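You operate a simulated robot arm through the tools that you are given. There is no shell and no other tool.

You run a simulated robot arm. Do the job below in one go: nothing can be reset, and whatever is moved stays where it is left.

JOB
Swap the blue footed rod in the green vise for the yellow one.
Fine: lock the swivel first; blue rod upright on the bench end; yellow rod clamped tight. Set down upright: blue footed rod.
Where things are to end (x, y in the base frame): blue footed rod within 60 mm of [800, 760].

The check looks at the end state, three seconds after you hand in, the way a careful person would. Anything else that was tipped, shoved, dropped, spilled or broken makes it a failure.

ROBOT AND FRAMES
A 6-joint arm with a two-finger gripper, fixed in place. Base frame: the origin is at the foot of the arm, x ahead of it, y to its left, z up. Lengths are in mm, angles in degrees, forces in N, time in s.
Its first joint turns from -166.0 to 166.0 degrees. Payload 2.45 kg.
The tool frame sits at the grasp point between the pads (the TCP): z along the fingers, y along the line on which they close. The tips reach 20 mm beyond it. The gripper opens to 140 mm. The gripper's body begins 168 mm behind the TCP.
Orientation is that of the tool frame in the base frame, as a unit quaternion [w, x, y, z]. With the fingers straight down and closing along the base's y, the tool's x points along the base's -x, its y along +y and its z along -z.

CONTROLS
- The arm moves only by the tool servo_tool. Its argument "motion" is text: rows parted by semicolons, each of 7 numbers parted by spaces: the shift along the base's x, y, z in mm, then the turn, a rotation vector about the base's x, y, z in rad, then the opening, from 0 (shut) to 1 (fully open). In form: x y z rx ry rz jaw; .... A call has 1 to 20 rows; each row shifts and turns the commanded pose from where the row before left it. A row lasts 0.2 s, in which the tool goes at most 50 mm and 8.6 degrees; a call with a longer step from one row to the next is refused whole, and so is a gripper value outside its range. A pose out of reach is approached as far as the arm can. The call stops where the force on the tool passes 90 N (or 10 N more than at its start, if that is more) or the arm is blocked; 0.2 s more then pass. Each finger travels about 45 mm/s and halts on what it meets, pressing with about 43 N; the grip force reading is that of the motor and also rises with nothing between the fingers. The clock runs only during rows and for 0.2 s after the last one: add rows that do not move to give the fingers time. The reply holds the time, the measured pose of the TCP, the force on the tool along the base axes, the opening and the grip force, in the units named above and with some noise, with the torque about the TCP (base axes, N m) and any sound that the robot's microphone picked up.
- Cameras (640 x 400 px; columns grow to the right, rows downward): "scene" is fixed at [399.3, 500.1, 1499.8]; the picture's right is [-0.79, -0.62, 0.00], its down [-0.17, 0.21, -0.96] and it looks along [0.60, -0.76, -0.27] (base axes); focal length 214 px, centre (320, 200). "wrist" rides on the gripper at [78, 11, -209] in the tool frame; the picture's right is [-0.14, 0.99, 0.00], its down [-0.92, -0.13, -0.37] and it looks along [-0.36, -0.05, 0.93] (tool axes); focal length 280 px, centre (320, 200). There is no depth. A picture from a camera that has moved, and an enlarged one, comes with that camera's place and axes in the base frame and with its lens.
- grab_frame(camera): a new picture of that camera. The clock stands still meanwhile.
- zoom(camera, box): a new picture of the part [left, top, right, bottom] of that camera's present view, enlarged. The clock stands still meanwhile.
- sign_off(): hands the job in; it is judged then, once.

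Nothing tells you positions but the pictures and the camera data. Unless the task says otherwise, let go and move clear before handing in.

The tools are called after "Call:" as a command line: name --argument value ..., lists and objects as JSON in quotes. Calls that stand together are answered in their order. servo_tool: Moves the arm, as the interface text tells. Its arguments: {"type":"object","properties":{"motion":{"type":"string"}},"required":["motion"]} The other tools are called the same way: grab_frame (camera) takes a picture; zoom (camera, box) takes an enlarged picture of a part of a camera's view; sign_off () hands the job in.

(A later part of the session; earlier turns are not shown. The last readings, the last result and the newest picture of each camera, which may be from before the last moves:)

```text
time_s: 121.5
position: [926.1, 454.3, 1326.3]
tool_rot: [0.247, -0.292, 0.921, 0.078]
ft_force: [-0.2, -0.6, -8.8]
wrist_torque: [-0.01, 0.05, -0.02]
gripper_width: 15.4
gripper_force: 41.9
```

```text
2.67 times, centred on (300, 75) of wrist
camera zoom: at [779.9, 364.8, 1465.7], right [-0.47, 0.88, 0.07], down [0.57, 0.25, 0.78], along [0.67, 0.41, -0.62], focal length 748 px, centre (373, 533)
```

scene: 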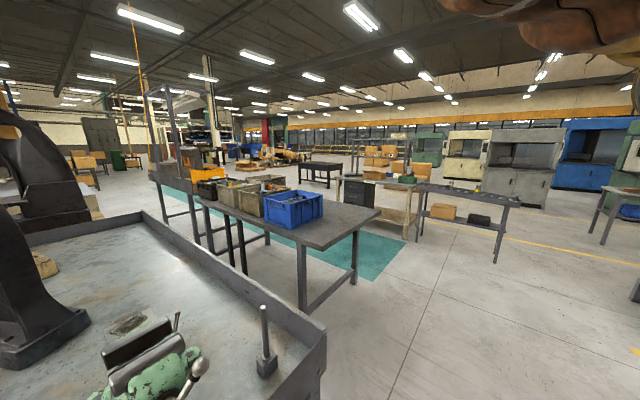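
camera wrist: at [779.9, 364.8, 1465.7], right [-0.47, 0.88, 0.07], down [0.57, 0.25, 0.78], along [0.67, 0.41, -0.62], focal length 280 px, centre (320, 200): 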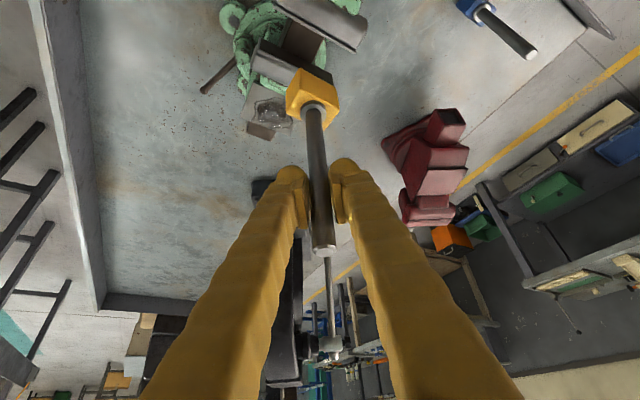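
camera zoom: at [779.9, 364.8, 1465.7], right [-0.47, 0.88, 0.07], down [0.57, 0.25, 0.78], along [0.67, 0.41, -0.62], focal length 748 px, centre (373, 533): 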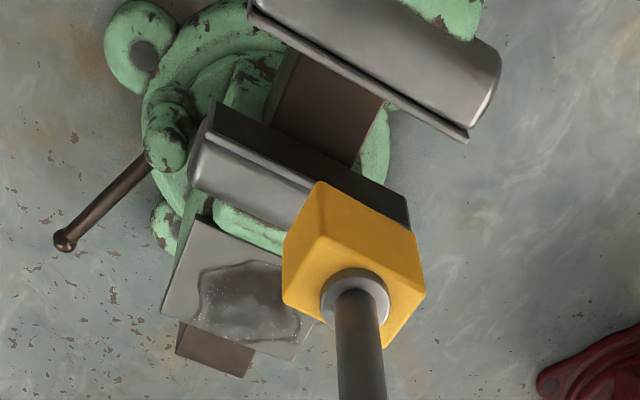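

The jaw gap spans about x 899–958, and the yellow foot is about 33 mm deep and centred over it. I'll lower it in.

Call:
servo_tool --motion "2 -1 -20 0 0 0 0; 0 0 -25 0 0 0 0; 0 0 -25 0 0 0 0; 0 0 -15 0 0 0 0; 0 0 0 0 0 0 0"

Call:
zoom --camera "scene" --box '[90, 270, 190, 370]'

Call:
zoom --camera "wrist" --box '[210, 0, 390, 150]'

```text
time_s: 122.7
position: [928.8, 453.0, 1238.5]
tool_rot: [0.247, -0.292, 0.921, 0.078]
ft_force: [0.1, -0.1, -8.0]
wrist_torque: [0.01, 0.03, -0.03]
gripper_width: 15.5
gripper_force: 41.5
```

```text
4.00 times, centred on (140, 320) of scene
camera zoom: at [399.3, 500.1, 1499.8], right [-0.79, -0.62, 0.0], down [-0.17, 0.21, -0.96], along [0.6, -0.76, -0.27], focal length 858 px, centre (1040, -280)
```

zoom: 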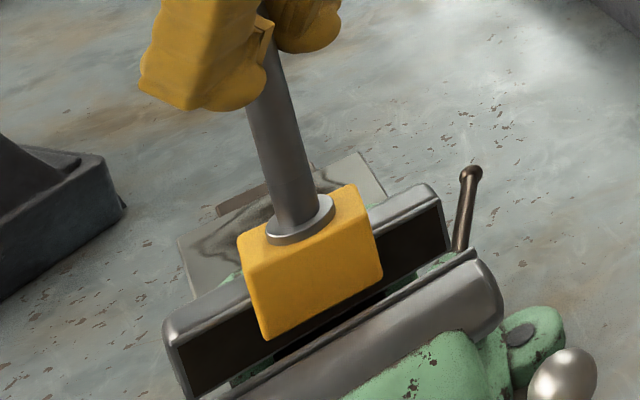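

```text
2.67 times, centred on (300, 75) of wrist
camera zoom: at [781.9, 363.7, 1380.1], right [-0.47, 0.88, 0.07], down [0.57, 0.25, 0.78], along [0.67, 0.41, -0.62], focal length 748 px, centre (373, 533)
```

zoom: 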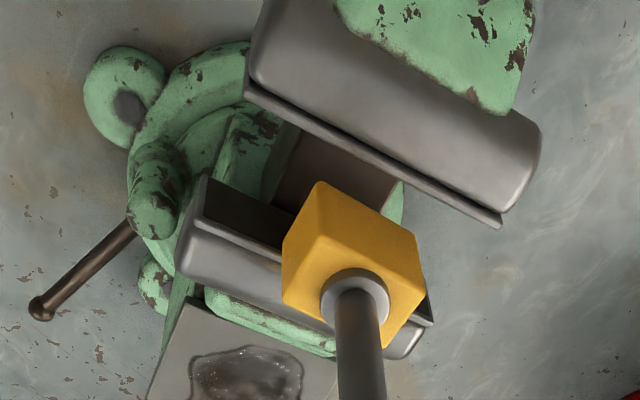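

Call:
servo_tool --motion "0 0 -8 0 0 0 0; 0 0 -8 0 0 0 0; 0 0 -8 0 0 0 0; 0 0 0 0 0 0 0"

Call:
zoom --camera "wrist" --box '[210, 0, 390, 150]'

```text
time_s: 123.7
position: [929.9, 453.4, 1215.2]
tool_rot: [0.246, -0.292, 0.921, 0.077]
ft_force: [-0.1, 0.7, -7.5]
wrist_torque: [-0.01, 0.03, -0.03]
gripper_width: 15.5
gripper_force: 42.1
```

```text
2.67 times, centred on (300, 75) of wrist
camera zoom: at [782.1, 363.3, 1355.8], right [-0.47, 0.88, 0.07], down [0.57, 0.25, 0.78], along [0.67, 0.41, -0.62], focal length 748 px, centre (373, 533)
```

zoom: 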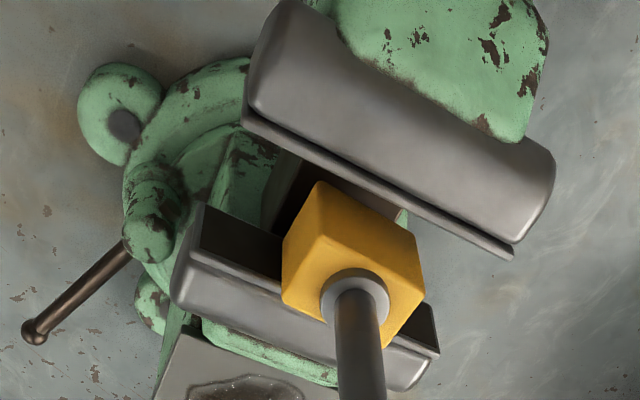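

Call:
servo_tool --motion "0 0 -6 0 0 0 0; 0 0 -6 0 0 0 0; 0 0 -4 0 0 0 0; 0 0 0 0 0 0 0"

Call:
servo_tool --motion "0 0 -2 0 0 0 0; 0 0 -2 0 0 0 0; 0 0 0 0 0 0 0"

```text
time_s: 124.7
position: [928.2, 451.7, 1199.5]
tool_rot: [0.247, -0.291, 0.921, 0.077]
ft_force: [-0.1, -0.3, -7.9]
wrist_torque: [0.02, 0.03, -0.03]
gripper_width: 15.8
gripper_force: 41.3
```

```text
time_s: 125.5
position: [928.8, 453.0, 1193.8]
tool_rot: [0.246, -0.292, 0.921, 0.077]
ft_force: [0.9, -0.5, -8.1]
wrist_torque: [-0.03, 0.0, -0.02]
gripper_width: 15.6
gripper_force: 40.9
```

Call:
servo_tool --motion "0 0 -2 0 0 0 0; 0 0 -2 0 0 0 0; 0 0 0 0 0 0 0"

Call:
zoom --camera "scene" --box '[90, 270, 190, 370]'

```text
time_s: 126.3
position: [928.1, 452.5, 1190.8]
tool_rot: [0.247, -0.292, 0.921, 0.077]
ft_force: [-0.7, 0.0, -1.6]
wrist_torque: [-0.09, 0.11, 0.03]
gripper_width: 15.9
gripper_force: 41.3
```

```text
4.00 times, centred on (140, 320) of scene
camera zoom: at [399.3, 500.1, 1499.8], right [-0.79, -0.62, 0.0], down [-0.17, 0.21, -0.96], along [0.6, -0.76, -0.27], focal length 858 px, centre (1040, -280)
```

zoom: 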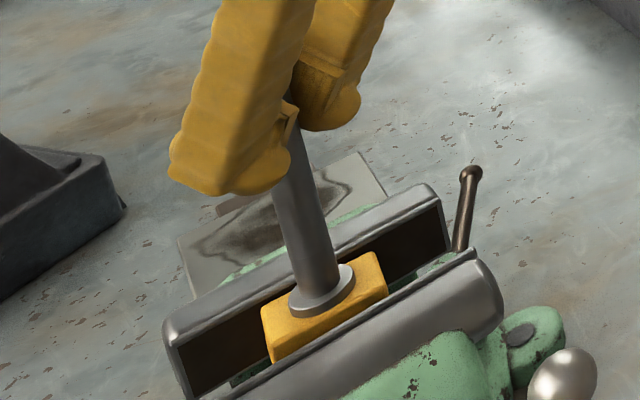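

The yellow foot rests on the slide at the same height blue had. I'll release it gently and back out along the tool axis.

Call:
servo_tool --motion "0 0 -0.4 0 0 0 0; 0 0 0 0 0 0 0.13; 0 0 0 0 0 0 0.16; 0 0 0 0 0 0 0.2; 0 0 0 0 0 0 0.3; 0 0 0 0 0 0 0.35; 0 0 0 0 0 0 0.35; -10 -7 21 0 0 0 0.35; -13.3 -9.3 28.2 0 0 0 0.35; -13.3 -9.3 28.2 0 0 0 0.35; -13.3 -9.3 28.2 0 0 0 0.35; 0 0 0 0 0 0 0.35"

Call:
grab_frame --camera "wrist"

Call:
zoom --camera "scene" --box '[60, 240, 220, 400]'

```text
time_s: 128.9
position: [878.6, 417.5, 1295.3]
tool_rot: [0.247, -0.292, 0.921, 0.077]
ft_force: [1.2, 0.5, 0.6]
wrist_torque: [-0.01, 0.01, 0.0]
gripper_width: 49.0
gripper_force: 0.1
```

```text
taken
camera wrist: at [732.1, 328.1, 1437.1], right [-0.47, 0.88, 0.07], down [0.57, 0.25, 0.78], along [0.67, 0.41, -0.62], focal length 280 px, centre (320, 200)
```

wrist: 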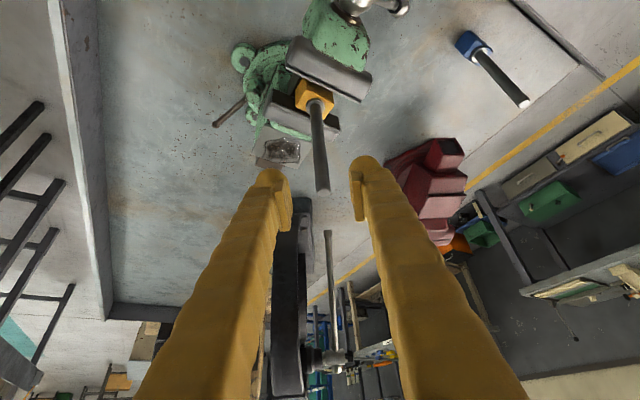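

```text
2.50 times, centred on (140, 320) of scene
camera zoom: at [399.3, 500.1, 1499.8], right [-0.79, -0.62, 0.0], down [-0.17, 0.21, -0.96], along [0.6, -0.76, -0.27], focal length 536 px, centre (770, -100)
```

zoom: 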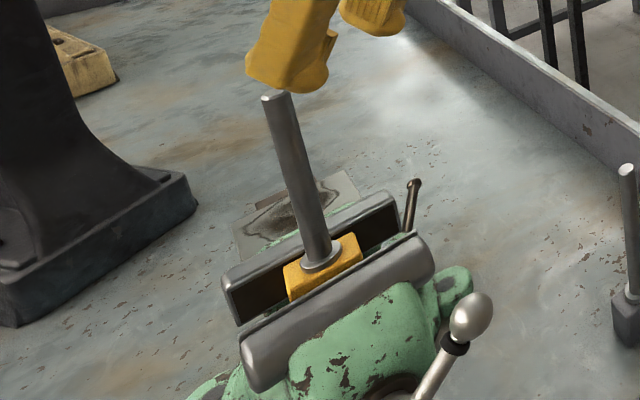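

Yellow stands upright between the jaws. I'll retreat, unwind the tilt and look at the handle before tightening.

Call:
servo_tool --motion "-13.3 -9.3 28.2 0 0 0 0.35; -20 5 0 -0.075 0.107 0 0.5; -20 5 0 -0.075 0.107 0 0.7; -20 5 0 -0.075 0.107 0 0.9; -20 5 0 -0.075 0.107 0 1; -20 5 0 0 0 -0.122 1; -20 5 0 0 0 -0.122 1; -20 5 -5 0 0 -0.122 1; -20 5 -5 0 0 -0.122 1; -20 0 -5 0 0 -0.123 1; 0 0 0 0 0 0 1; 0 0 0 0 0 0 1"

Call:
grab_frame --camera "wrist"

Call:
zoom --camera "wrist" --box '[230, 140, 430, 300]'

```text
time_s: 131.5
position: [685.7, 448.0, 1309.0]
tool_rot: [0.0, -0.001, 1.0, -0.001]
ft_force: [0.8, 0.4, -0.6]
wrist_torque: [0.0, 0.0, 0.02]
gripper_width: 139.7
gripper_force: 0.0
```

```text
taken
camera wrist: at [607.8, 460.2, 1517.5], right [0.14, 0.99, 0.0], down [0.92, -0.13, 0.37], along [0.37, -0.05, -0.93], focal length 280 px, centre (320, 200)
```

wrist: 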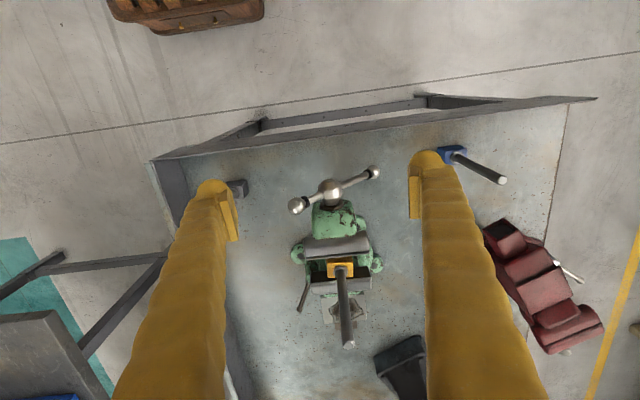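

```text
2.50 times, centred on (330, 220) of wrist
camera zoom: at [607.8, 460.2, 1517.5], right [0.14, 0.99, 0.0], down [0.92, -0.13, 0.37], along [0.37, -0.05, -0.93], focal length 701 px, centre (295, 150)
```

zoom: 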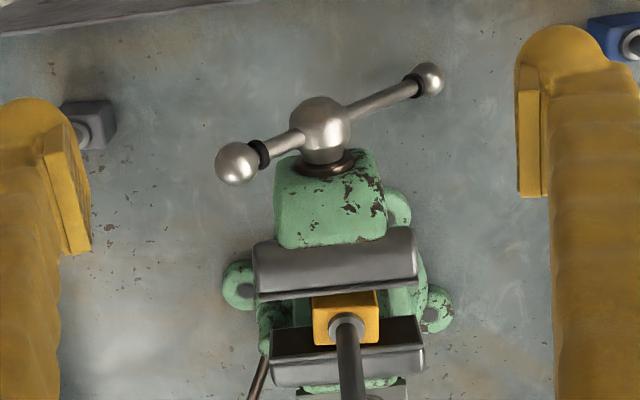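

Yellow is well placed. The handle hub is now at x≈797; the long end is at −39° and the short end is up at 138° on the −y side. I'll tighten in two strokes, first pressing the short end down from above with the pitched, closed fingers.

Call:
servo_tool --motion "0 -2 0 0 -0.1455 0 0.6; 0 -2 0 0 -0.1455 0 0.3; 0 -2 0 0 -0.1455 0 0; 0 -1 0 0 -0.1455 0 0; 0 -1 0 0 -0.1455 0 0; 0 -1 0 0 -0.1455 0 0; 0 0 -40 0 0 0 0; 0 0 -40 0 0 0 0; 0 0 -40 0 0 0 0; 0 0 -40 0 0 0 0; 0 0 -40 0 0 0 0; 0 0 -40 0 0 0 0; 0 0 0 0 0 0 0"

Call:
grab_frame --camera "wrist"

```text
time_s: 134.3
position: [685.0, 440.1, 1067.7]
tool_rot: [0.423, -0.001, 0.906, -0.001]
ft_force: [0.4, 0.6, 0.0]
wrist_torque: [0.0, -0.03, 0.01]
gripper_width: 0.0
gripper_force: 29.0
```

```text
taken
camera wrist: at [475.9, 451.7, 1141.7], right [0.09, 0.99, 0.1], down [0.31, -0.12, 0.94], along [0.95, -0.05, -0.32], focal length 280 px, centre (320, 200)
```

wrist: 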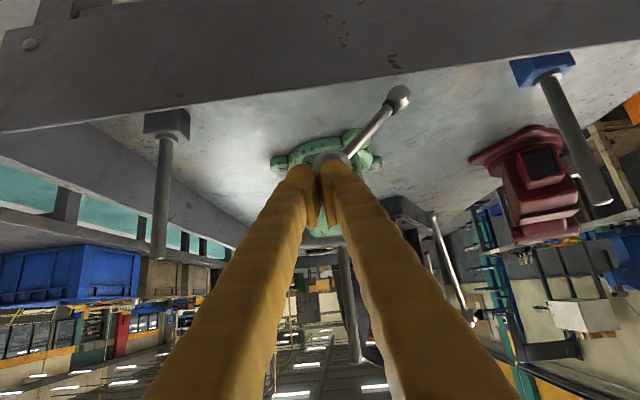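

Call:
servo_tool --motion "35 0 0 0 0 0 0; 35 0 0 0 0 0 0; 25 0 0 0 0 0 0; 12 0 0 0 0 0 0; 0 -1 -8 0 0 0 0; 0 0 -7 0 0 0 0; 0 0 0 0 0 0 0"

Call:
grab_frame --camera "wrist"

Call:
zoom --camera "scene" --box '[60, 250, 240, 400]'

```text
time_s: 135.9
position: [792.3, 438.2, 1054.2]
tool_rot: [0.423, -0.001, 0.906, -0.002]
ft_force: [0.5, 3.6, 4.0]
wrist_torque: [-0.07, -0.01, -0.01]
gripper_width: 0.0
gripper_force: 29.6
```

```text
taken
camera wrist: at [582.7, 449.9, 1127.5], right [0.09, 0.99, 0.1], down [0.31, -0.12, 0.94], along [0.95, -0.05, -0.32], focal length 280 px, centre (320, 200)
```

wrist: 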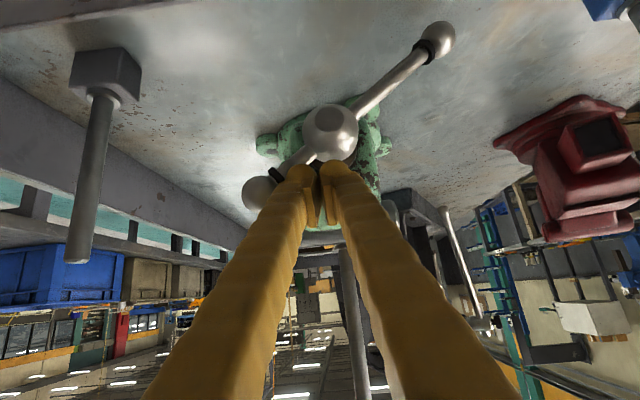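

```text
2.67 times, centred on (150, 325) of scene
camera zoom: at [399.3, 500.1, 1499.8], right [-0.79, -0.62, 0.0], down [-0.17, 0.21, -0.96], along [0.6, -0.76, -0.27], focal length 572 px, centre (773, -133)
```

zoom: 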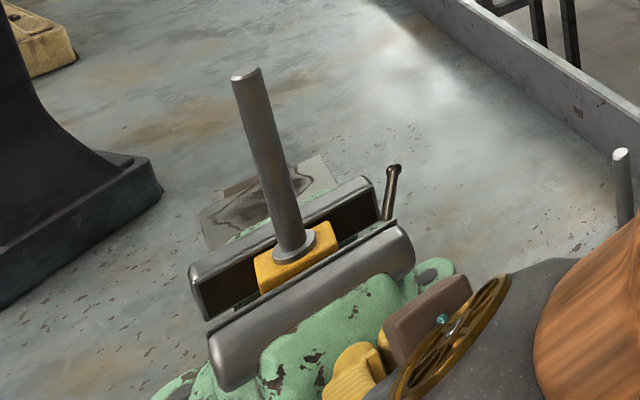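

Call:
servo_tool --motion "0.4 -4 -3.7 0 0 0 0; 0.4 -6.5 -2.8 0 0 0 0; 0.4 -6.1 -3.6 0 0 0 0; 0.4 -5.7 -4.3 0 0 0 0; 0.5 -5 -5 0 0 0 0; 0.6 -4.4 -5.5 0 0 0 0; 0.8 -3.7 -6.1 0 0 0 0; 0 0 0 0 0 0 0"

Call:
grab_frame --camera "wrist"

Call:
zoom --camera "scene" --box '[60, 250, 240, 400]'

```text
time_s: 137.7
position: [796.3, 403.3, 1023.2]
tool_rot: [0.422, -0.001, 0.906, -0.001]
ft_force: [0.4, -2.6, 4.4]
wrist_torque: [0.06, 0.0, -0.03]
gripper_width: 0.3
gripper_force: 29.8
```

```text
taken
camera wrist: at [586.0, 414.7, 1096.5], right [0.09, 0.99, 0.1], down [0.31, -0.12, 0.94], along [0.95, -0.05, -0.32], focal length 280 px, centre (320, 200)
```

wrist: 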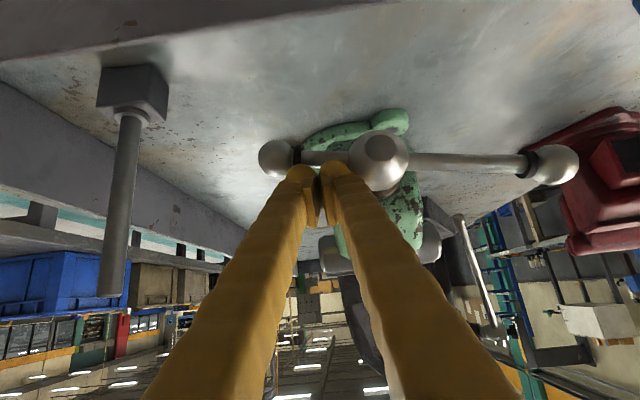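

```text
2.67 times, centred on (150, 325) of scene
camera zoom: at [399.3, 500.1, 1499.8], right [-0.79, -0.62, 0.0], down [-0.17, 0.21, -0.96], along [0.6, -0.76, -0.27], focal length 572 px, centre (773, -133)
```

zoom: 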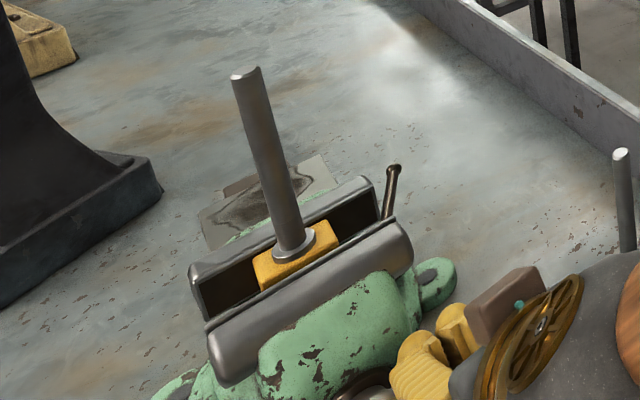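

Call:
servo_tool --motion "0.7 -2.9 -6.4 0 0 0 0; 0.7 -2.2 -6.8 0 0 0 0; 0.6 -1.3 -6.9 0 0 0 0; 0.6 -0.4 -7.1 0 0 0 0; 0.5 0.4 -7.1 0 0 0 0; 0.5 1.3 -6.9 0 0 0 0; 0.5 2.2 -6.7 0 0 0 0; 0.5 2.9 -6.4 0 0 0 0; 0 0 0 0 0 0 0"

Call:
grab_frame --camera "wrist"

Call:
zoom --camera "scene" --box '[60, 250, 240, 400]'

```text
time_s: 139.7
position: [800.1, 403.4, 968.4]
tool_rot: [0.423, 0.0, 0.906, -0.002]
ft_force: [0.1, -3.7, -0.4]
wrist_torque: [-0.06, -0.02, -0.06]
gripper_width: 0.0
gripper_force: 29.3
```

```text
taken
camera wrist: at [590.5, 415.3, 1042.0], right [0.09, 0.99, 0.1], down [0.31, -0.12, 0.94], along [0.95, -0.05, -0.32], focal length 280 px, centre (320, 200)
```

wrist: 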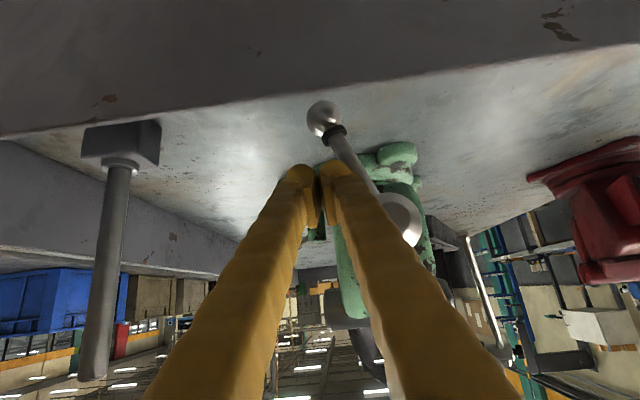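

```text
2.67 times, centred on (150, 325) of scene
camera zoom: at [399.3, 500.1, 1499.8], right [-0.79, -0.62, 0.0], down [-0.17, 0.21, -0.96], along [0.6, -0.76, -0.27], focal length 572 px, centre (773, -133)
```

zoom: 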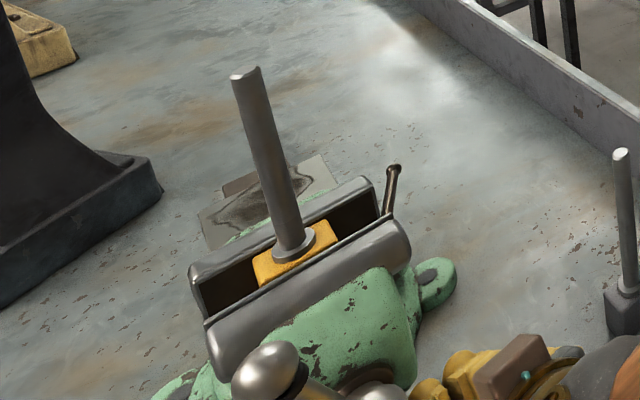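

Stroke one turned the handle about 110°. I'll back out along the finger axis and come in beside the raised end, at about 68°, for the second stroke.

Call:
servo_tool --motion "-27 0 22.5 0 0 0 0; -27 0 22.5 0 0 0 0; 0 20 40 0 0 0 0; 0 35 30 0 0 0 0; 0 40 10 0 0 0 0; 0 17 0 0 0 0 0; 26 0 -22 0 0 0 0; 26 0 -24 0 0 0 0; 0 0 0 0 0 0 0"

Call:
grab_frame --camera "wrist"

Call:
zoom --camera "scene" --box '[60, 250, 240, 400]'

```text
time_s: 141.7
position: [801.4, 515.4, 1048.1]
tool_rot: [0.424, -0.001, 0.906, -0.002]
ft_force: [0.3, 0.3, 0.4]
wrist_torque: [0.0, 0.0, 0.03]
gripper_width: 0.0
gripper_force: 29.3
```

```text
taken
camera wrist: at [590.2, 527.2, 1120.8], right [0.09, 0.99, 0.1], down [0.31, -0.12, 0.94], along [0.95, -0.05, -0.32], focal length 280 px, centre (320, 200)
```

wrist: 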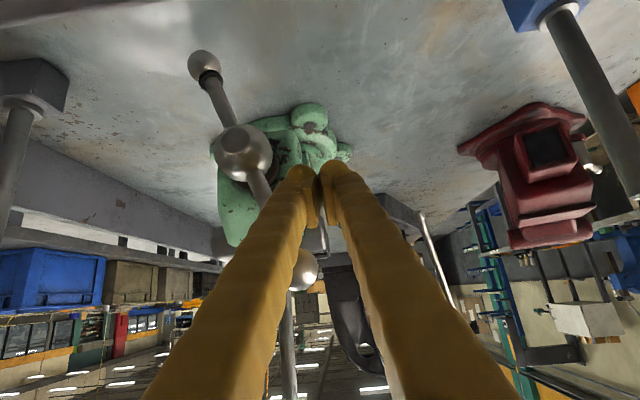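

```text
2.67 times, centred on (150, 325) of scene
camera zoom: at [399.3, 500.1, 1499.8], right [-0.79, -0.62, 0.0], down [-0.17, 0.21, -0.96], along [0.6, -0.76, -0.27], focal length 572 px, centre (773, -133)
```

zoom: 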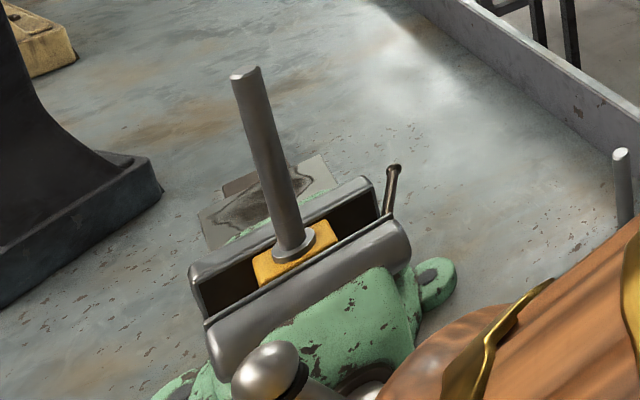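

Call:
servo_tool --motion "-1 -6.6 0.8 0 0 0 0; 0 -6.9 6.3 0 0 0 0; 0 -7.5 5.4 0 0 0 0; 0 -8.2 4.4 0 0 0 0; 0 -8.6 3.4 0 0 0 0; 0 -9 2.3 0 0 0 0; 0.4 -9.2 1.2 0 0 0 0; 0.4 -9.3 0.1 0 0 0 0; 0.4 -9.2 -1.1 0 0 0 0; 0 0 0 0 0 0 0"

Call:
grab_frame --camera "wrist"

Call:
zoom --camera "scene" --box '[60, 250, 240, 400]'

```text
time_s: 143.9
position: [797.9, 440.1, 1071.2]
tool_rot: [0.423, -0.001, 0.906, -0.001]
ft_force: [-0.2, -0.3, 0.8]
wrist_torque: [0.01, -0.01, -0.01]
gripper_width: 0.0
gripper_force: 29.1
```

```text
taken
camera wrist: at [588.8, 451.9, 1144.9], right [0.09, 0.99, 0.1], down [0.31, -0.12, 0.94], along [0.95, -0.05, -0.32], focal length 280 px, centre (320, 200)
```

wrist: 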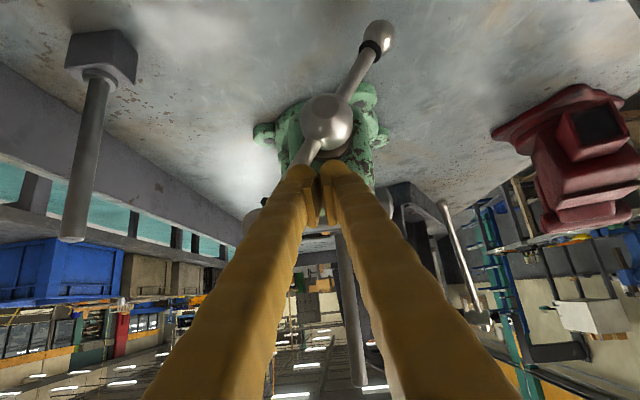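

```text
2.67 times, centred on (150, 325) of scene
camera zoom: at [399.3, 500.1, 1499.8], right [-0.79, -0.62, 0.0], down [-0.17, 0.21, -0.96], along [0.6, -0.76, -0.27], focal length 572 px, centre (773, -133)
```

zoom: 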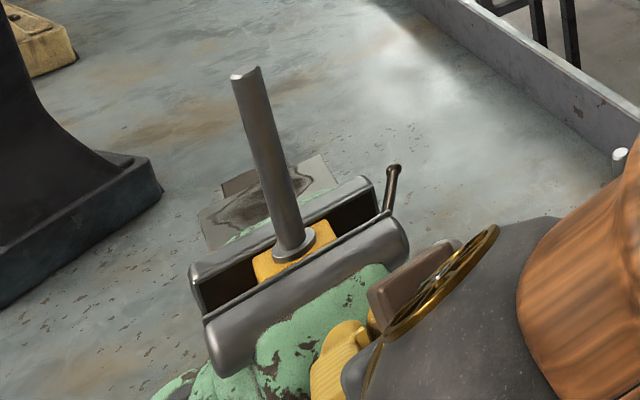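

Call:
servo_tool --motion "0.4 -9 -2.1 0 0 0 0; 0.5 -8.7 -3.3 0 0 0 0; 1 -8.2 -4.3 0 0 0 0; 1.5 -7.7 -5.2 0 0 0 0; 1.5 -6.9 -6.2 0 0 0 0; 1.5 -6.2 -6.9 0 0 0 0; 1 -5.2 -7.7 0 0 0 0; 0 0 0 0 0 0 0"

Call:
grab_frame --camera "wrist"

Call:
zoom --camera "scene" --box '[60, 250, 240, 400]'

```text
time_s: 145.7
position: [806.0, 387.8, 1034.9]
tool_rot: [0.423, -0.001, 0.906, -0.001]
ft_force: [0.4, -0.1, 1.8]
wrist_torque: [-0.01, 0.0, 0.02]
gripper_width: 0.1
gripper_force: 29.6
```

```text
taken
camera wrist: at [596.1, 400.2, 1108.6], right [0.09, 0.99, 0.1], down [0.31, -0.12, 0.94], along [0.95, -0.05, -0.32], focal length 280 px, centre (320, 200)
```

wrist: 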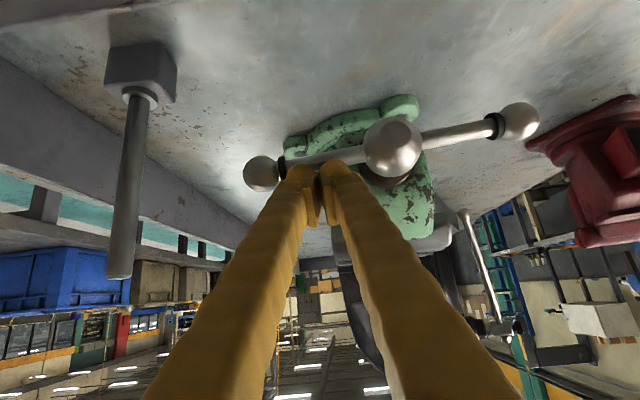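

```text
2.67 times, centred on (150, 325) of scene
camera zoom: at [399.3, 500.1, 1499.8], right [-0.79, -0.62, 0.0], down [-0.17, 0.21, -0.96], along [0.6, -0.76, -0.27], focal length 572 px, centre (773, -133)
```

zoom: 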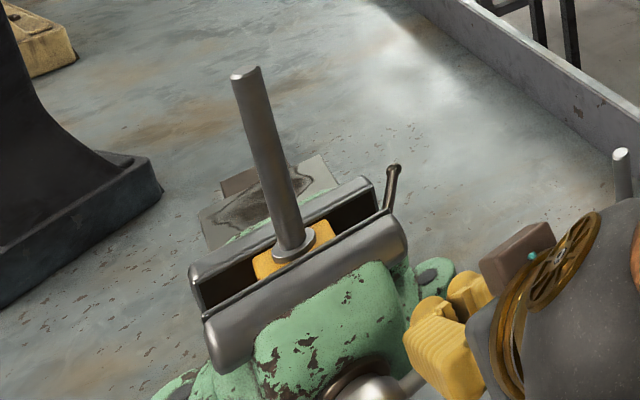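

Call:
servo_tool --motion "0.7 -4.3 -8.2 0 0 0 0; 0.7 -3.3 -8.7 0 0 0 0; 0.7 -2.1 -9 0 0 0 0; 0 0 0 0 0 0 0"

Call:
zoom --camera "scene" --box '[60, 250, 240, 400]'

Call:
grab_frame --camera "wrist"

```text
time_s: 146.7
position: [808.3, 378.1, 1008.5]
tool_rot: [0.422, -0.001, 0.906, -0.001]
ft_force: [-1.9, -3.0, 8.9]
wrist_torque: [0.12, 0.04, 0.01]
gripper_width: 0.0
gripper_force: 30.0
```

```text
2.67 times, centred on (150, 325) of scene
camera zoom: at [399.3, 500.1, 1499.8], right [-0.79, -0.62, 0.0], down [-0.17, 0.21, -0.96], along [0.6, -0.76, -0.27], focal length 572 px, centre (773, -133)
```

zoom: 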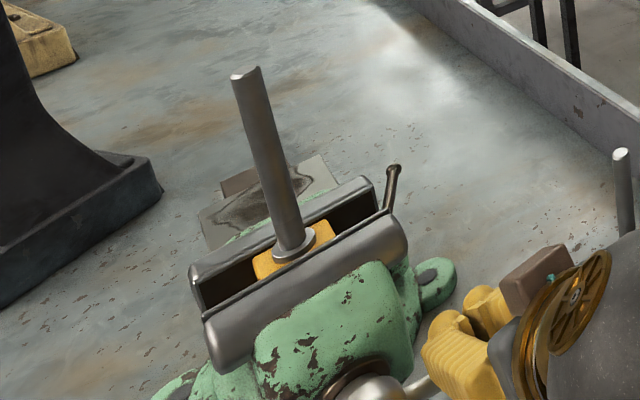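

```text
taken
camera wrist: at [598.1, 390.7, 1082.2], right [0.09, 0.99, 0.1], down [0.31, -0.12, 0.94], along [0.95, -0.05, -0.32], focal length 280 px, centre (320, 200)
```

wrist: 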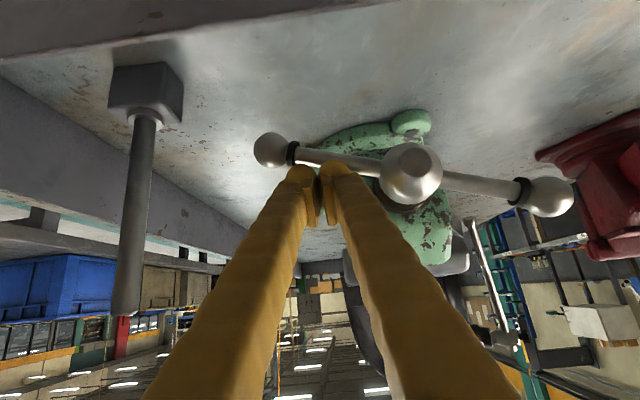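

Call:
servo_tool --motion "0.5 -1.1 -6 0 0 0 0; 0.5 0 -6 0 0 0 0; 0 0 0 0 0 0 0"

Call:
servo_tool --motion "0.3 0.5 -6 0 0 0 0; 0.3 0.8 -6 0 0 0 0; 0 0 0 0 0 0 0"

Call:
zoom --camera "scene" --box '[60, 250, 240, 400]'

Call:
grab_frame --camera "wrist"

```text
time_s: 147.5
position: [809.4, 377.2, 997.4]
tool_rot: [0.424, -0.001, 0.906, -0.001]
ft_force: [-4.9, -6.3, 12.7]
wrist_torque: [0.04, 0.12, 0.02]
gripper_width: 0.0
gripper_force: 29.7
```

```text
time_s: 148.3
position: [809.0, 378.8, 984.5]
tool_rot: [0.422, -0.001, 0.907, -0.002]
ft_force: [-15.3, -12.6, 15.6]
wrist_torque: [0.2, 0.27, 0.42]
gripper_width: 0.0
gripper_force: 29.2
```

```text
2.67 times, centred on (150, 325) of scene
camera zoom: at [399.3, 500.1, 1499.8], right [-0.79, -0.62, 0.0], down [-0.17, 0.21, -0.96], along [0.6, -0.76, -0.27], focal length 572 px, centre (773, -133)
```

zoom: 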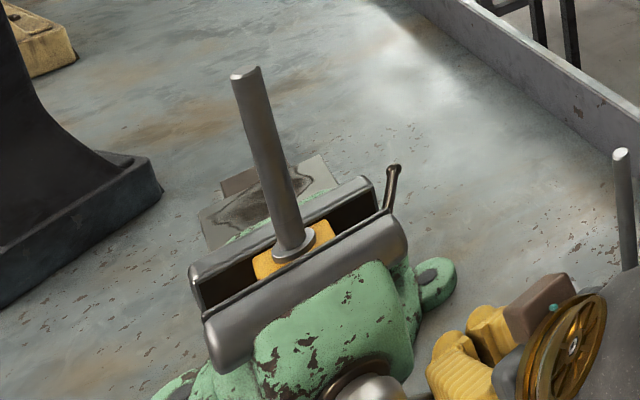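

```text
taken
camera wrist: at [599.6, 390.6, 1058.4], right [0.09, 0.99, 0.1], down [0.31, -0.12, 0.94], along [0.95, -0.05, -0.32], focal length 280 px, centre (320, 200)
```

wrist: 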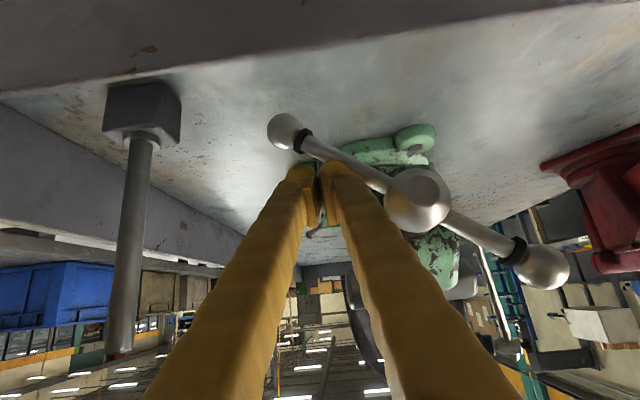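

Call:
servo_tool --motion "-0.5 1 -5 0 0 0 0; 0 1.2 -5 0 0 0 0; 0 1.6 -4.4 0 0 0 0; 0 0 0 0 0 0 0"

Call:
servo_tool --motion "0 1.7 -4.3 0 0 0 0; 0 2 -4.2 0 0 0 0; 0 2.2 -4 0 0 0 0; 0 0 0 0 0 0 0"

Call:
zoom --camera "scene" --box '[60, 250, 240, 400]'

Call:
grab_frame --camera "wrist"

```text
time_s: 149.3
position: [809.9, 383.0, 970.8]
tool_rot: [0.422, 0.0, 0.906, -0.002]
ft_force: [-8.4, -18.1, 11.8]
wrist_torque: [0.0, 0.16, 0.21]
gripper_width: 0.0
gripper_force: 29.3
```

```text
time_s: 150.1
position: [809.6, 386.6, 962.7]
tool_rot: [0.426, 0.001, 0.905, -0.002]
ft_force: [-30.1, -14.9, 21.7]
wrist_torque: [0.26, 0.48, 0.68]
gripper_width: 0.0
gripper_force: 29.3
stopped in row 4: the force on the tool passed its limit at 98 N (the readings are from after the stop); the commanded pose is now the measured one
```

```text
2.67 times, centred on (150, 325) of scene
camera zoom: at [399.3, 500.1, 1499.8], right [-0.79, -0.62, 0.0], down [-0.17, 0.21, -0.96], along [0.6, -0.76, -0.27], focal length 572 px, centre (773, -133)
```

zoom: 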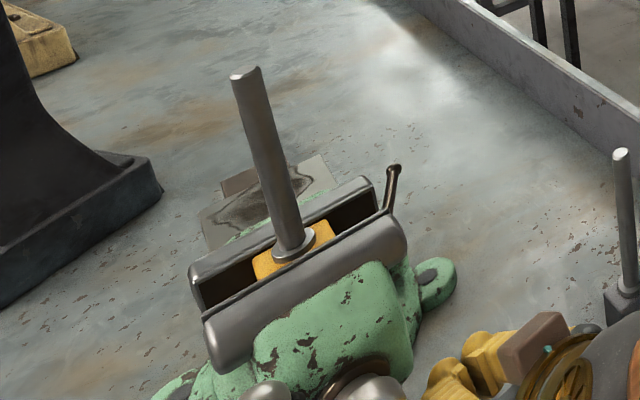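

```text
taken
camera wrist: at [598.7, 398.5, 1035.1], right [0.09, 0.99, 0.1], down [0.3, -0.13, 0.94], along [0.95, -0.05, -0.31], focal length 280 px, centre (320, 200)
```

wrist: 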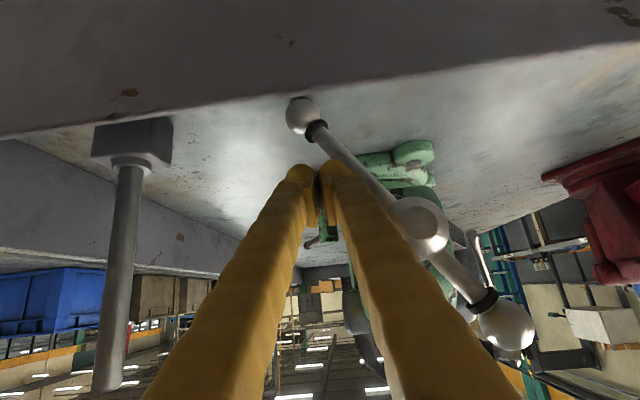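

The push met a firm stop. I'll back out and check the jaws from above.

Call:
servo_tool --motion "-4 0 6 0 0 0 0; -27 0 22.5 0 0 0 0; -27 0 25 0 0 0 0; -20 10 40 0 0 0 0; 0 10 45 0 0 0 0; 0 10 45 0 0 0 0; 5 5 35 0 0.1455 0 0.5; 5 5 35 0 0.1455 0 1; 5 5 25 0 0.1455 0 1; 5 5 20 0 0.1455 0 1; 5 5 20 0 0.1455 0 1; 5 5 10 0 0.1455 0 1; 0 0 0 0 0 0 1; 0 0 0 0 0 0 1; 0 0 0 0 0 0 1"

Call:
grab_frame --camera "wrist"

Call:
zoom --camera "wrist" --box '[250, 150, 410, 310]'

```text
time_s: 153.3
position: [763.5, 446.0, 1289.8]
tool_rot: [0.003, -0.001, 1.0, -0.002]
ft_force: [-0.3, 0.3, 0.1]
wrist_torque: [-0.03, -0.01, 0.01]
gripper_width: 140.1
gripper_force: 0.1
```

```text
taken
camera wrist: at [683.7, 458.7, 1498.3], right [0.14, 0.99, 0.0], down [0.92, -0.13, 0.37], along [0.37, -0.05, -0.93], focal length 280 px, centre (320, 200)
```

wrist: 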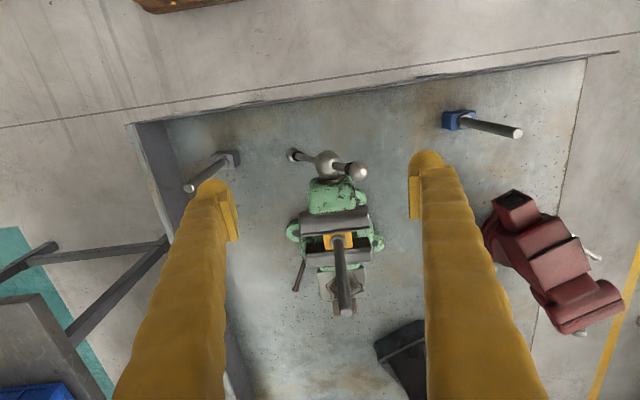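

```text
2.50 times, centred on (330, 230) of wrist
camera zoom: at [683.7, 458.7, 1498.3], right [0.14, 0.99, 0.0], down [0.92, -0.13, 0.37], along [0.37, -0.05, -0.93], focal length 701 px, centre (295, 125)
```

zoom: 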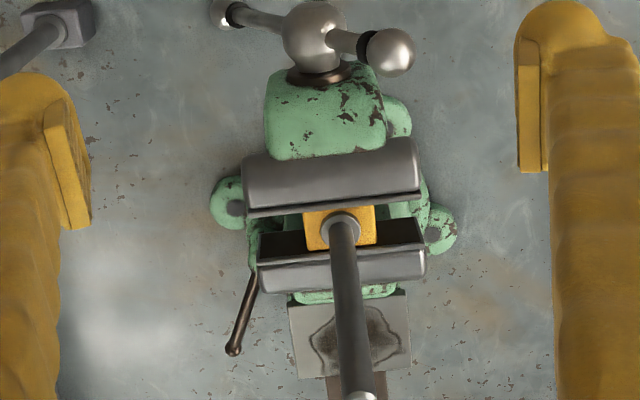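

Call:
zoom --camera "wrist" --box '[290, 195, 390, 275]'

Call:
zoom --camera "scene" --box '[110, 290, 180, 360]'

```text
5.00 times, centred on (340, 235) of wrist
camera zoom: at [683.7, 458.7, 1498.3], right [0.14, 0.99, 0.0], down [0.92, -0.13, 0.37], along [0.37, -0.05, -0.93], focal length 1402 px, centre (220, 25)
```

zoom: 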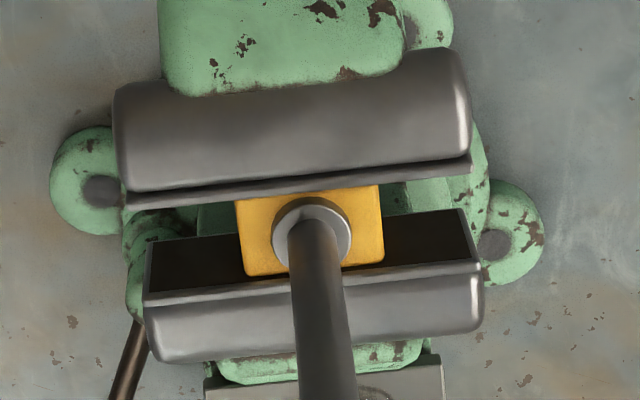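

```text
5.71 times, centred on (145, 325) of scene
camera zoom: at [399.3, 500.1, 1499.8], right [-0.79, -0.62, 0.0], down [-0.17, 0.21, -0.96], along [0.6, -0.76, -0.27], focal length 1226 px, centre (1320, -514)
```

zoom: 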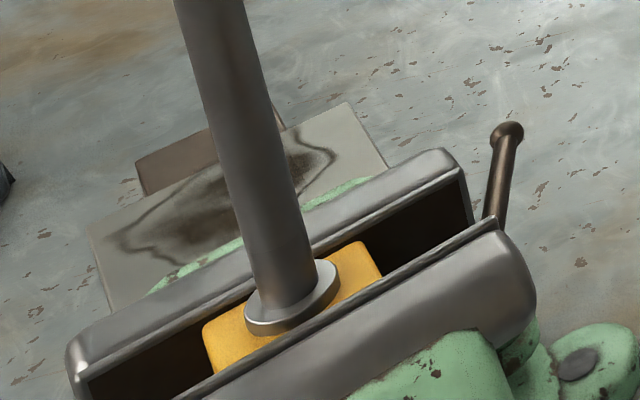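

That stop was the bar's lower ball touching the bench: the bar had slid long on that side, and about 4 mm of jaw gap remains. I'll grip the raised upper ball itself, slide the bar back up, and carry the ball round. First the yaw turn and the approach.

Call:
servo_tool --motion "5 5 -5 0 0 0.143 0.6; 5 5 -5 0 0 0.143 0.4; 5 5 -5 0 0 0.143 0.32; 5 5 -5 0 0 0.143 0.32; 5 5 -5 0 0 0.143 0.32; 5 5 -10 0 0 0.143 0.32; 5 5 -10 0 0 0.143 0.32; 5 5 -20 0 0 0.143 0.32; 5 5 -20 0 0 0.143 0.32; 5 5 -30 0 0 0.143 0.32; 0 4 -25 0 0 0.141 0.32; 0 0 0 0 0 0 0.32"

Call:
grab_frame --camera "wrist"

```text
time_s: 155.9
position: [812.0, 501.2, 1149.9]
tool_rot: [-0.003, 0.708, -0.706, -0.001]
ft_force: [-0.2, 0.0, -1.1]
wrist_torque: [-0.05, 0.01, 0.02]
gripper_width: 44.8
gripper_force: 0.0
```

```text
taken
camera wrist: at [800.5, 422.7, 1357.5], right [-0.99, 0.14, 0.0], down [0.13, 0.92, 0.37], along [0.05, 0.37, -0.93], focal length 280 px, centre (320, 200)
```

wrist: 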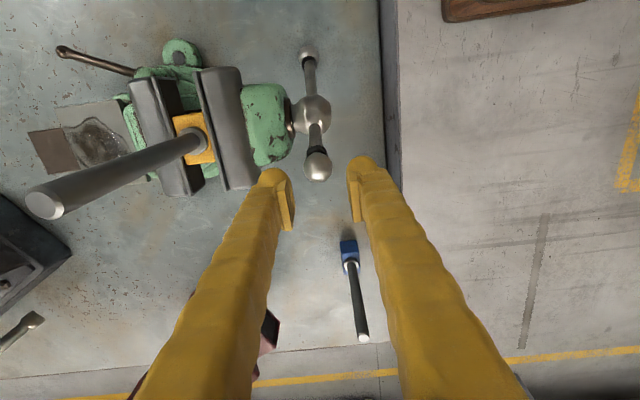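

Call:
servo_tool --motion "1 -2 -30 0 0 0 0.32; 1 -2 -30 0 0 0 0.32; 0 0 -16 0 0 0 0.32; 0 0 0 0 0 0 0.32"

Call:
zoom --camera "wrist" --box '[220, 100, 420, 300]'

Call:
zoom --camera "scene" --box '[40, 250, 240, 400]'

```text
time_s: 156.9
position: [813.8, 496.9, 1074.9]
tool_rot: [-0.003, 0.707, -0.707, 0.0]
ft_force: [0.5, 0.1, 0.5]
wrist_torque: [-0.01, 0.02, -0.01]
gripper_width: 44.6
gripper_force: 0.0
```

```text
2.00 times, centred on (320, 200) of wrist
camera zoom: at [802.6, 418.3, 1282.1], right [-0.99, 0.14, 0.0], down [0.13, 0.92, 0.37], along [0.05, 0.37, -0.93], focal length 561 px, centre (320, 200)
```

zoom: 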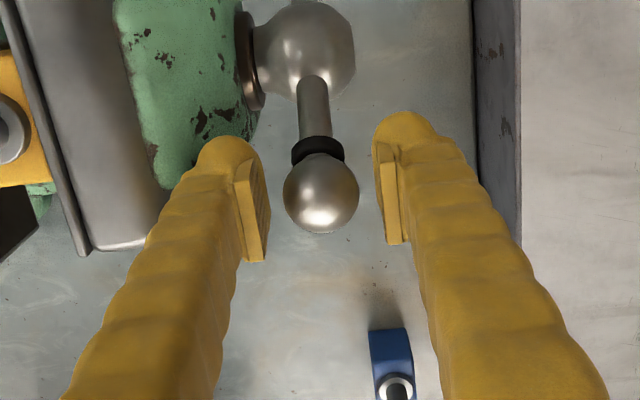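

```text
2.67 times, centred on (140, 325) of scene
camera zoom: at [399.3, 500.1, 1499.8], right [-0.79, -0.62, 0.0], down [-0.17, 0.21, -0.96], along [0.6, -0.76, -0.27], focal length 572 px, centre (800, -133)
```

zoom: 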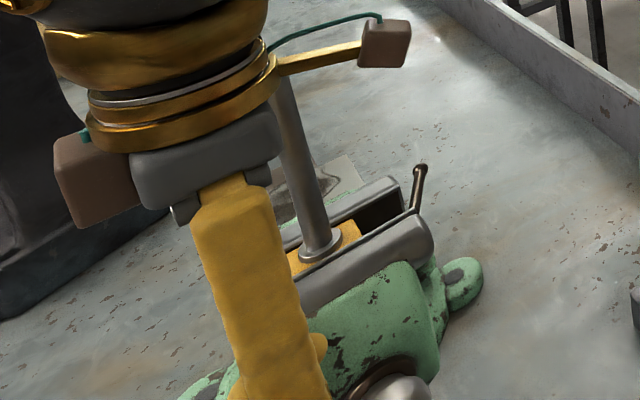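

Call:
servo_tool --motion "0 2 -3 0 0 0 0.32; 0 0 0 0 0 0 0.24; 0 0 0 0 0 0 0.19; 0 0 0 0 0 0 0.1; 0 0 0 0 0 0 0; 0 0 0 0 0 0 0"

Call:
zoom --camera "wrist" --box '[220, 100, 420, 300]'

```text
time_s: 158.3
position: [813.1, 497.7, 1071.1]
tool_rot: [-0.004, 0.708, -0.707, -0.001]
ft_force: [0.3, 1.0, -0.6]
wrist_torque: [0.06, 0.04, 0.01]
gripper_width: 28.7
gripper_force: 44.7
```

```text
2.00 times, centred on (320, 200) of wrist
camera zoom: at [802.7, 420.4, 1279.1], right [-0.99, 0.14, 0.0], down [0.13, 0.92, 0.37], along [0.05, 0.37, -0.93], focal length 561 px, centre (320, 200)
```

zoom: 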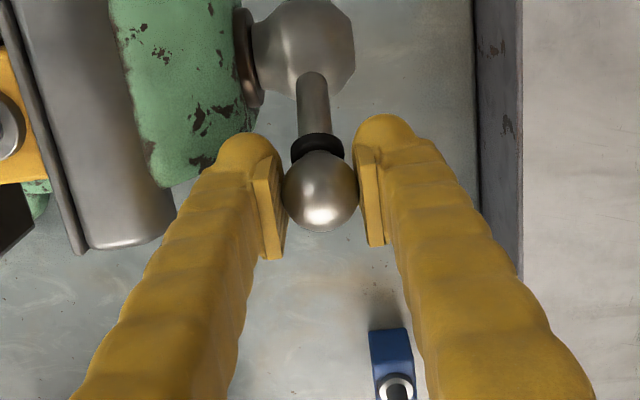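

The ball is gripped, 28.7 mm wide. I'll slide the bar outward along its own axis.

Call:
servo_tool --motion "0 3.5 6 0 0 0 0; 0 3.5 6 0 0 0 0; 0 0 0 0 0 0 0"

Call:
zoom --camera "wrist" --box '[220, 100, 420, 300]'

```text
time_s: 159.1
position: [813.8, 507.0, 1083.6]
tool_rot: [-0.004, 0.707, -0.707, -0.001]
ft_force: [-2.9, 9.6, -9.2]
wrist_torque: [0.92, 0.06, 0.0]
gripper_width: 28.6
gripper_force: 44.9
```

```text
2.00 times, centred on (320, 200) of wrist
camera zoom: at [802.9, 428.0, 1291.0], right [-0.99, 0.14, 0.0], down [0.13, 0.92, 0.37], along [0.05, 0.37, -0.93], focal length 561 px, centre (320, 200)
```

zoom: 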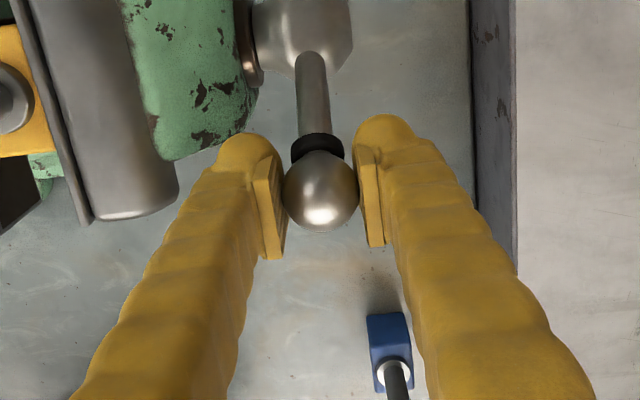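

Call:
servo_tool --motion "0 4 6.5 0 0 0 0; 0 4 6.5 0 0 0 0; 0 3 4.5 0 0 0 0; 0 0 0 0 0 0 0"

```text
time_s: 160.1
position: [815.3, 516.4, 1102.1]
tool_rot: [0.003, -0.707, 0.707, 0.001]
ft_force: [-13.6, 8.0, -10.4]
wrist_torque: [0.94, 0.09, 0.06]
gripper_width: 28.5
gripper_force: 44.8
```

Now carry the ball along its arc (radius about 122 mm) toward and over the top, watching the force.

Call:
servo_tool --motion "-0.8 -12.3 5.4 0 0 0 0; 0 -11.9 4.5 0 0 0 0; 0 -12.3 3.3 0 0 0 0; 0 0 0 0 0 0 0"

Call:
grab_frame --camera "wrist"

Call:
zoom --camera "scene" --box '[40, 250, 240, 400]'

```text
time_s: 161.1
position: [813.7, 481.3, 1113.8]
tool_rot: [-0.003, 0.707, -0.707, -0.001]
ft_force: [4.7, 20.1, -3.9]
wrist_torque: [1.23, -0.05, 0.01]
gripper_width: 28.0
gripper_force: 44.8
```

```text
taken
camera wrist: at [802.3, 402.3, 1322.0], right [-0.99, 0.14, 0.0], down [0.13, 0.92, 0.37], along [0.05, 0.37, -0.93], focal length 280 px, centre (320, 200)
```

wrist: 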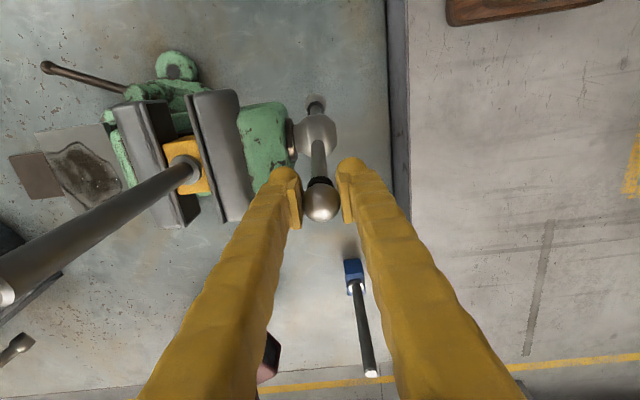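

```text
2.67 times, centred on (140, 325) of scene
camera zoom: at [399.3, 500.1, 1499.8], right [-0.79, -0.62, 0.0], down [-0.17, 0.21, -0.96], along [0.6, -0.76, -0.27], focal length 572 px, centre (800, -133)
```

zoom: 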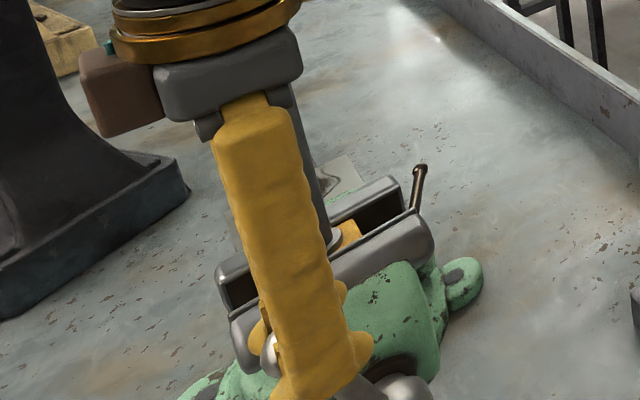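

Call:
servo_tool --motion "0.3 -12.6 2 0 0 0 0; 0.3 -12.8 0.7 0 0 0 0; 0 0 0 0 0 0 0"

Call:
servo_tool --motion "0.3 -12.8 -0.7 0 0 0 0; 0.3 -12.6 -2 0 0 0 0; 0 0 0 0 0 0 0"

Call:
grab_frame --camera "wrist"

Call:
zoom --camera "wrist" --box '[80, 60, 260, 240]'

```text
time_s: 161.9
position: [814.0, 455.2, 1117.3]
tool_rot: [0.002, -0.707, 0.707, 0.0]
ft_force: [-4.5, 18.1, 0.1]
wrist_torque: [1.22, -0.03, 0.08]
gripper_width: 28.0
gripper_force: 45.3
```

```text
time_s: 162.7
position: [812.6, 429.6, 1113.8]
tool_rot: [-0.002, 0.708, -0.707, -0.001]
ft_force: [-27.3, 17.2, -1.3]
wrist_torque: [1.01, 0.08, 0.42]
gripper_width: 27.6
gripper_force: 45.0
```

```text
taken
camera wrist: at [802.8, 350.8, 1321.4], right [-0.99, 0.14, 0.0], down [0.13, 0.92, 0.37], along [0.05, 0.37, -0.93], focal length 280 px, centre (320, 200)
```

wrist: 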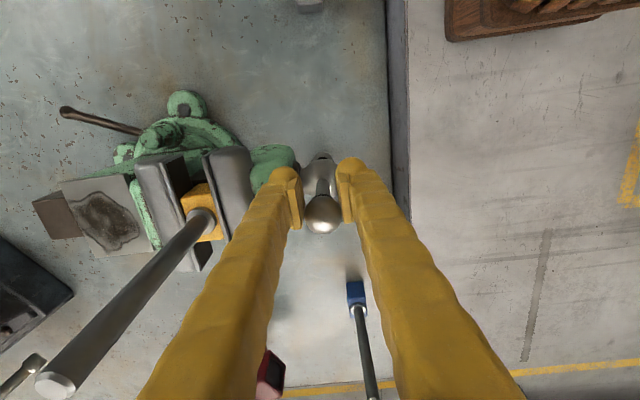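

```text
2.22 times, centred on (170, 150) of wrist
camera zoom: at [802.8, 350.8, 1321.4], right [-0.99, 0.14, 0.0], down [0.13, 0.92, 0.37], along [0.05, 0.37, -0.93], focal length 623 px, centre (653, 311)
```

zoom: 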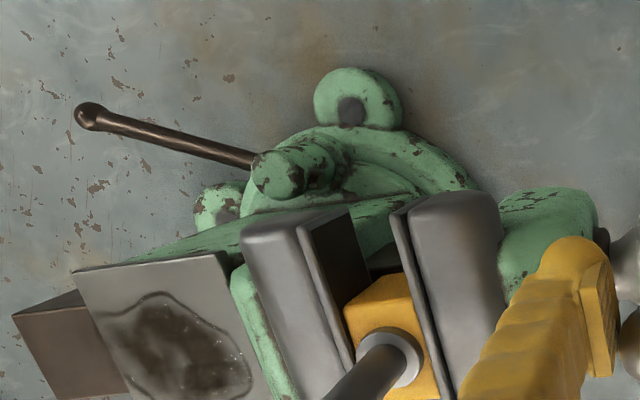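

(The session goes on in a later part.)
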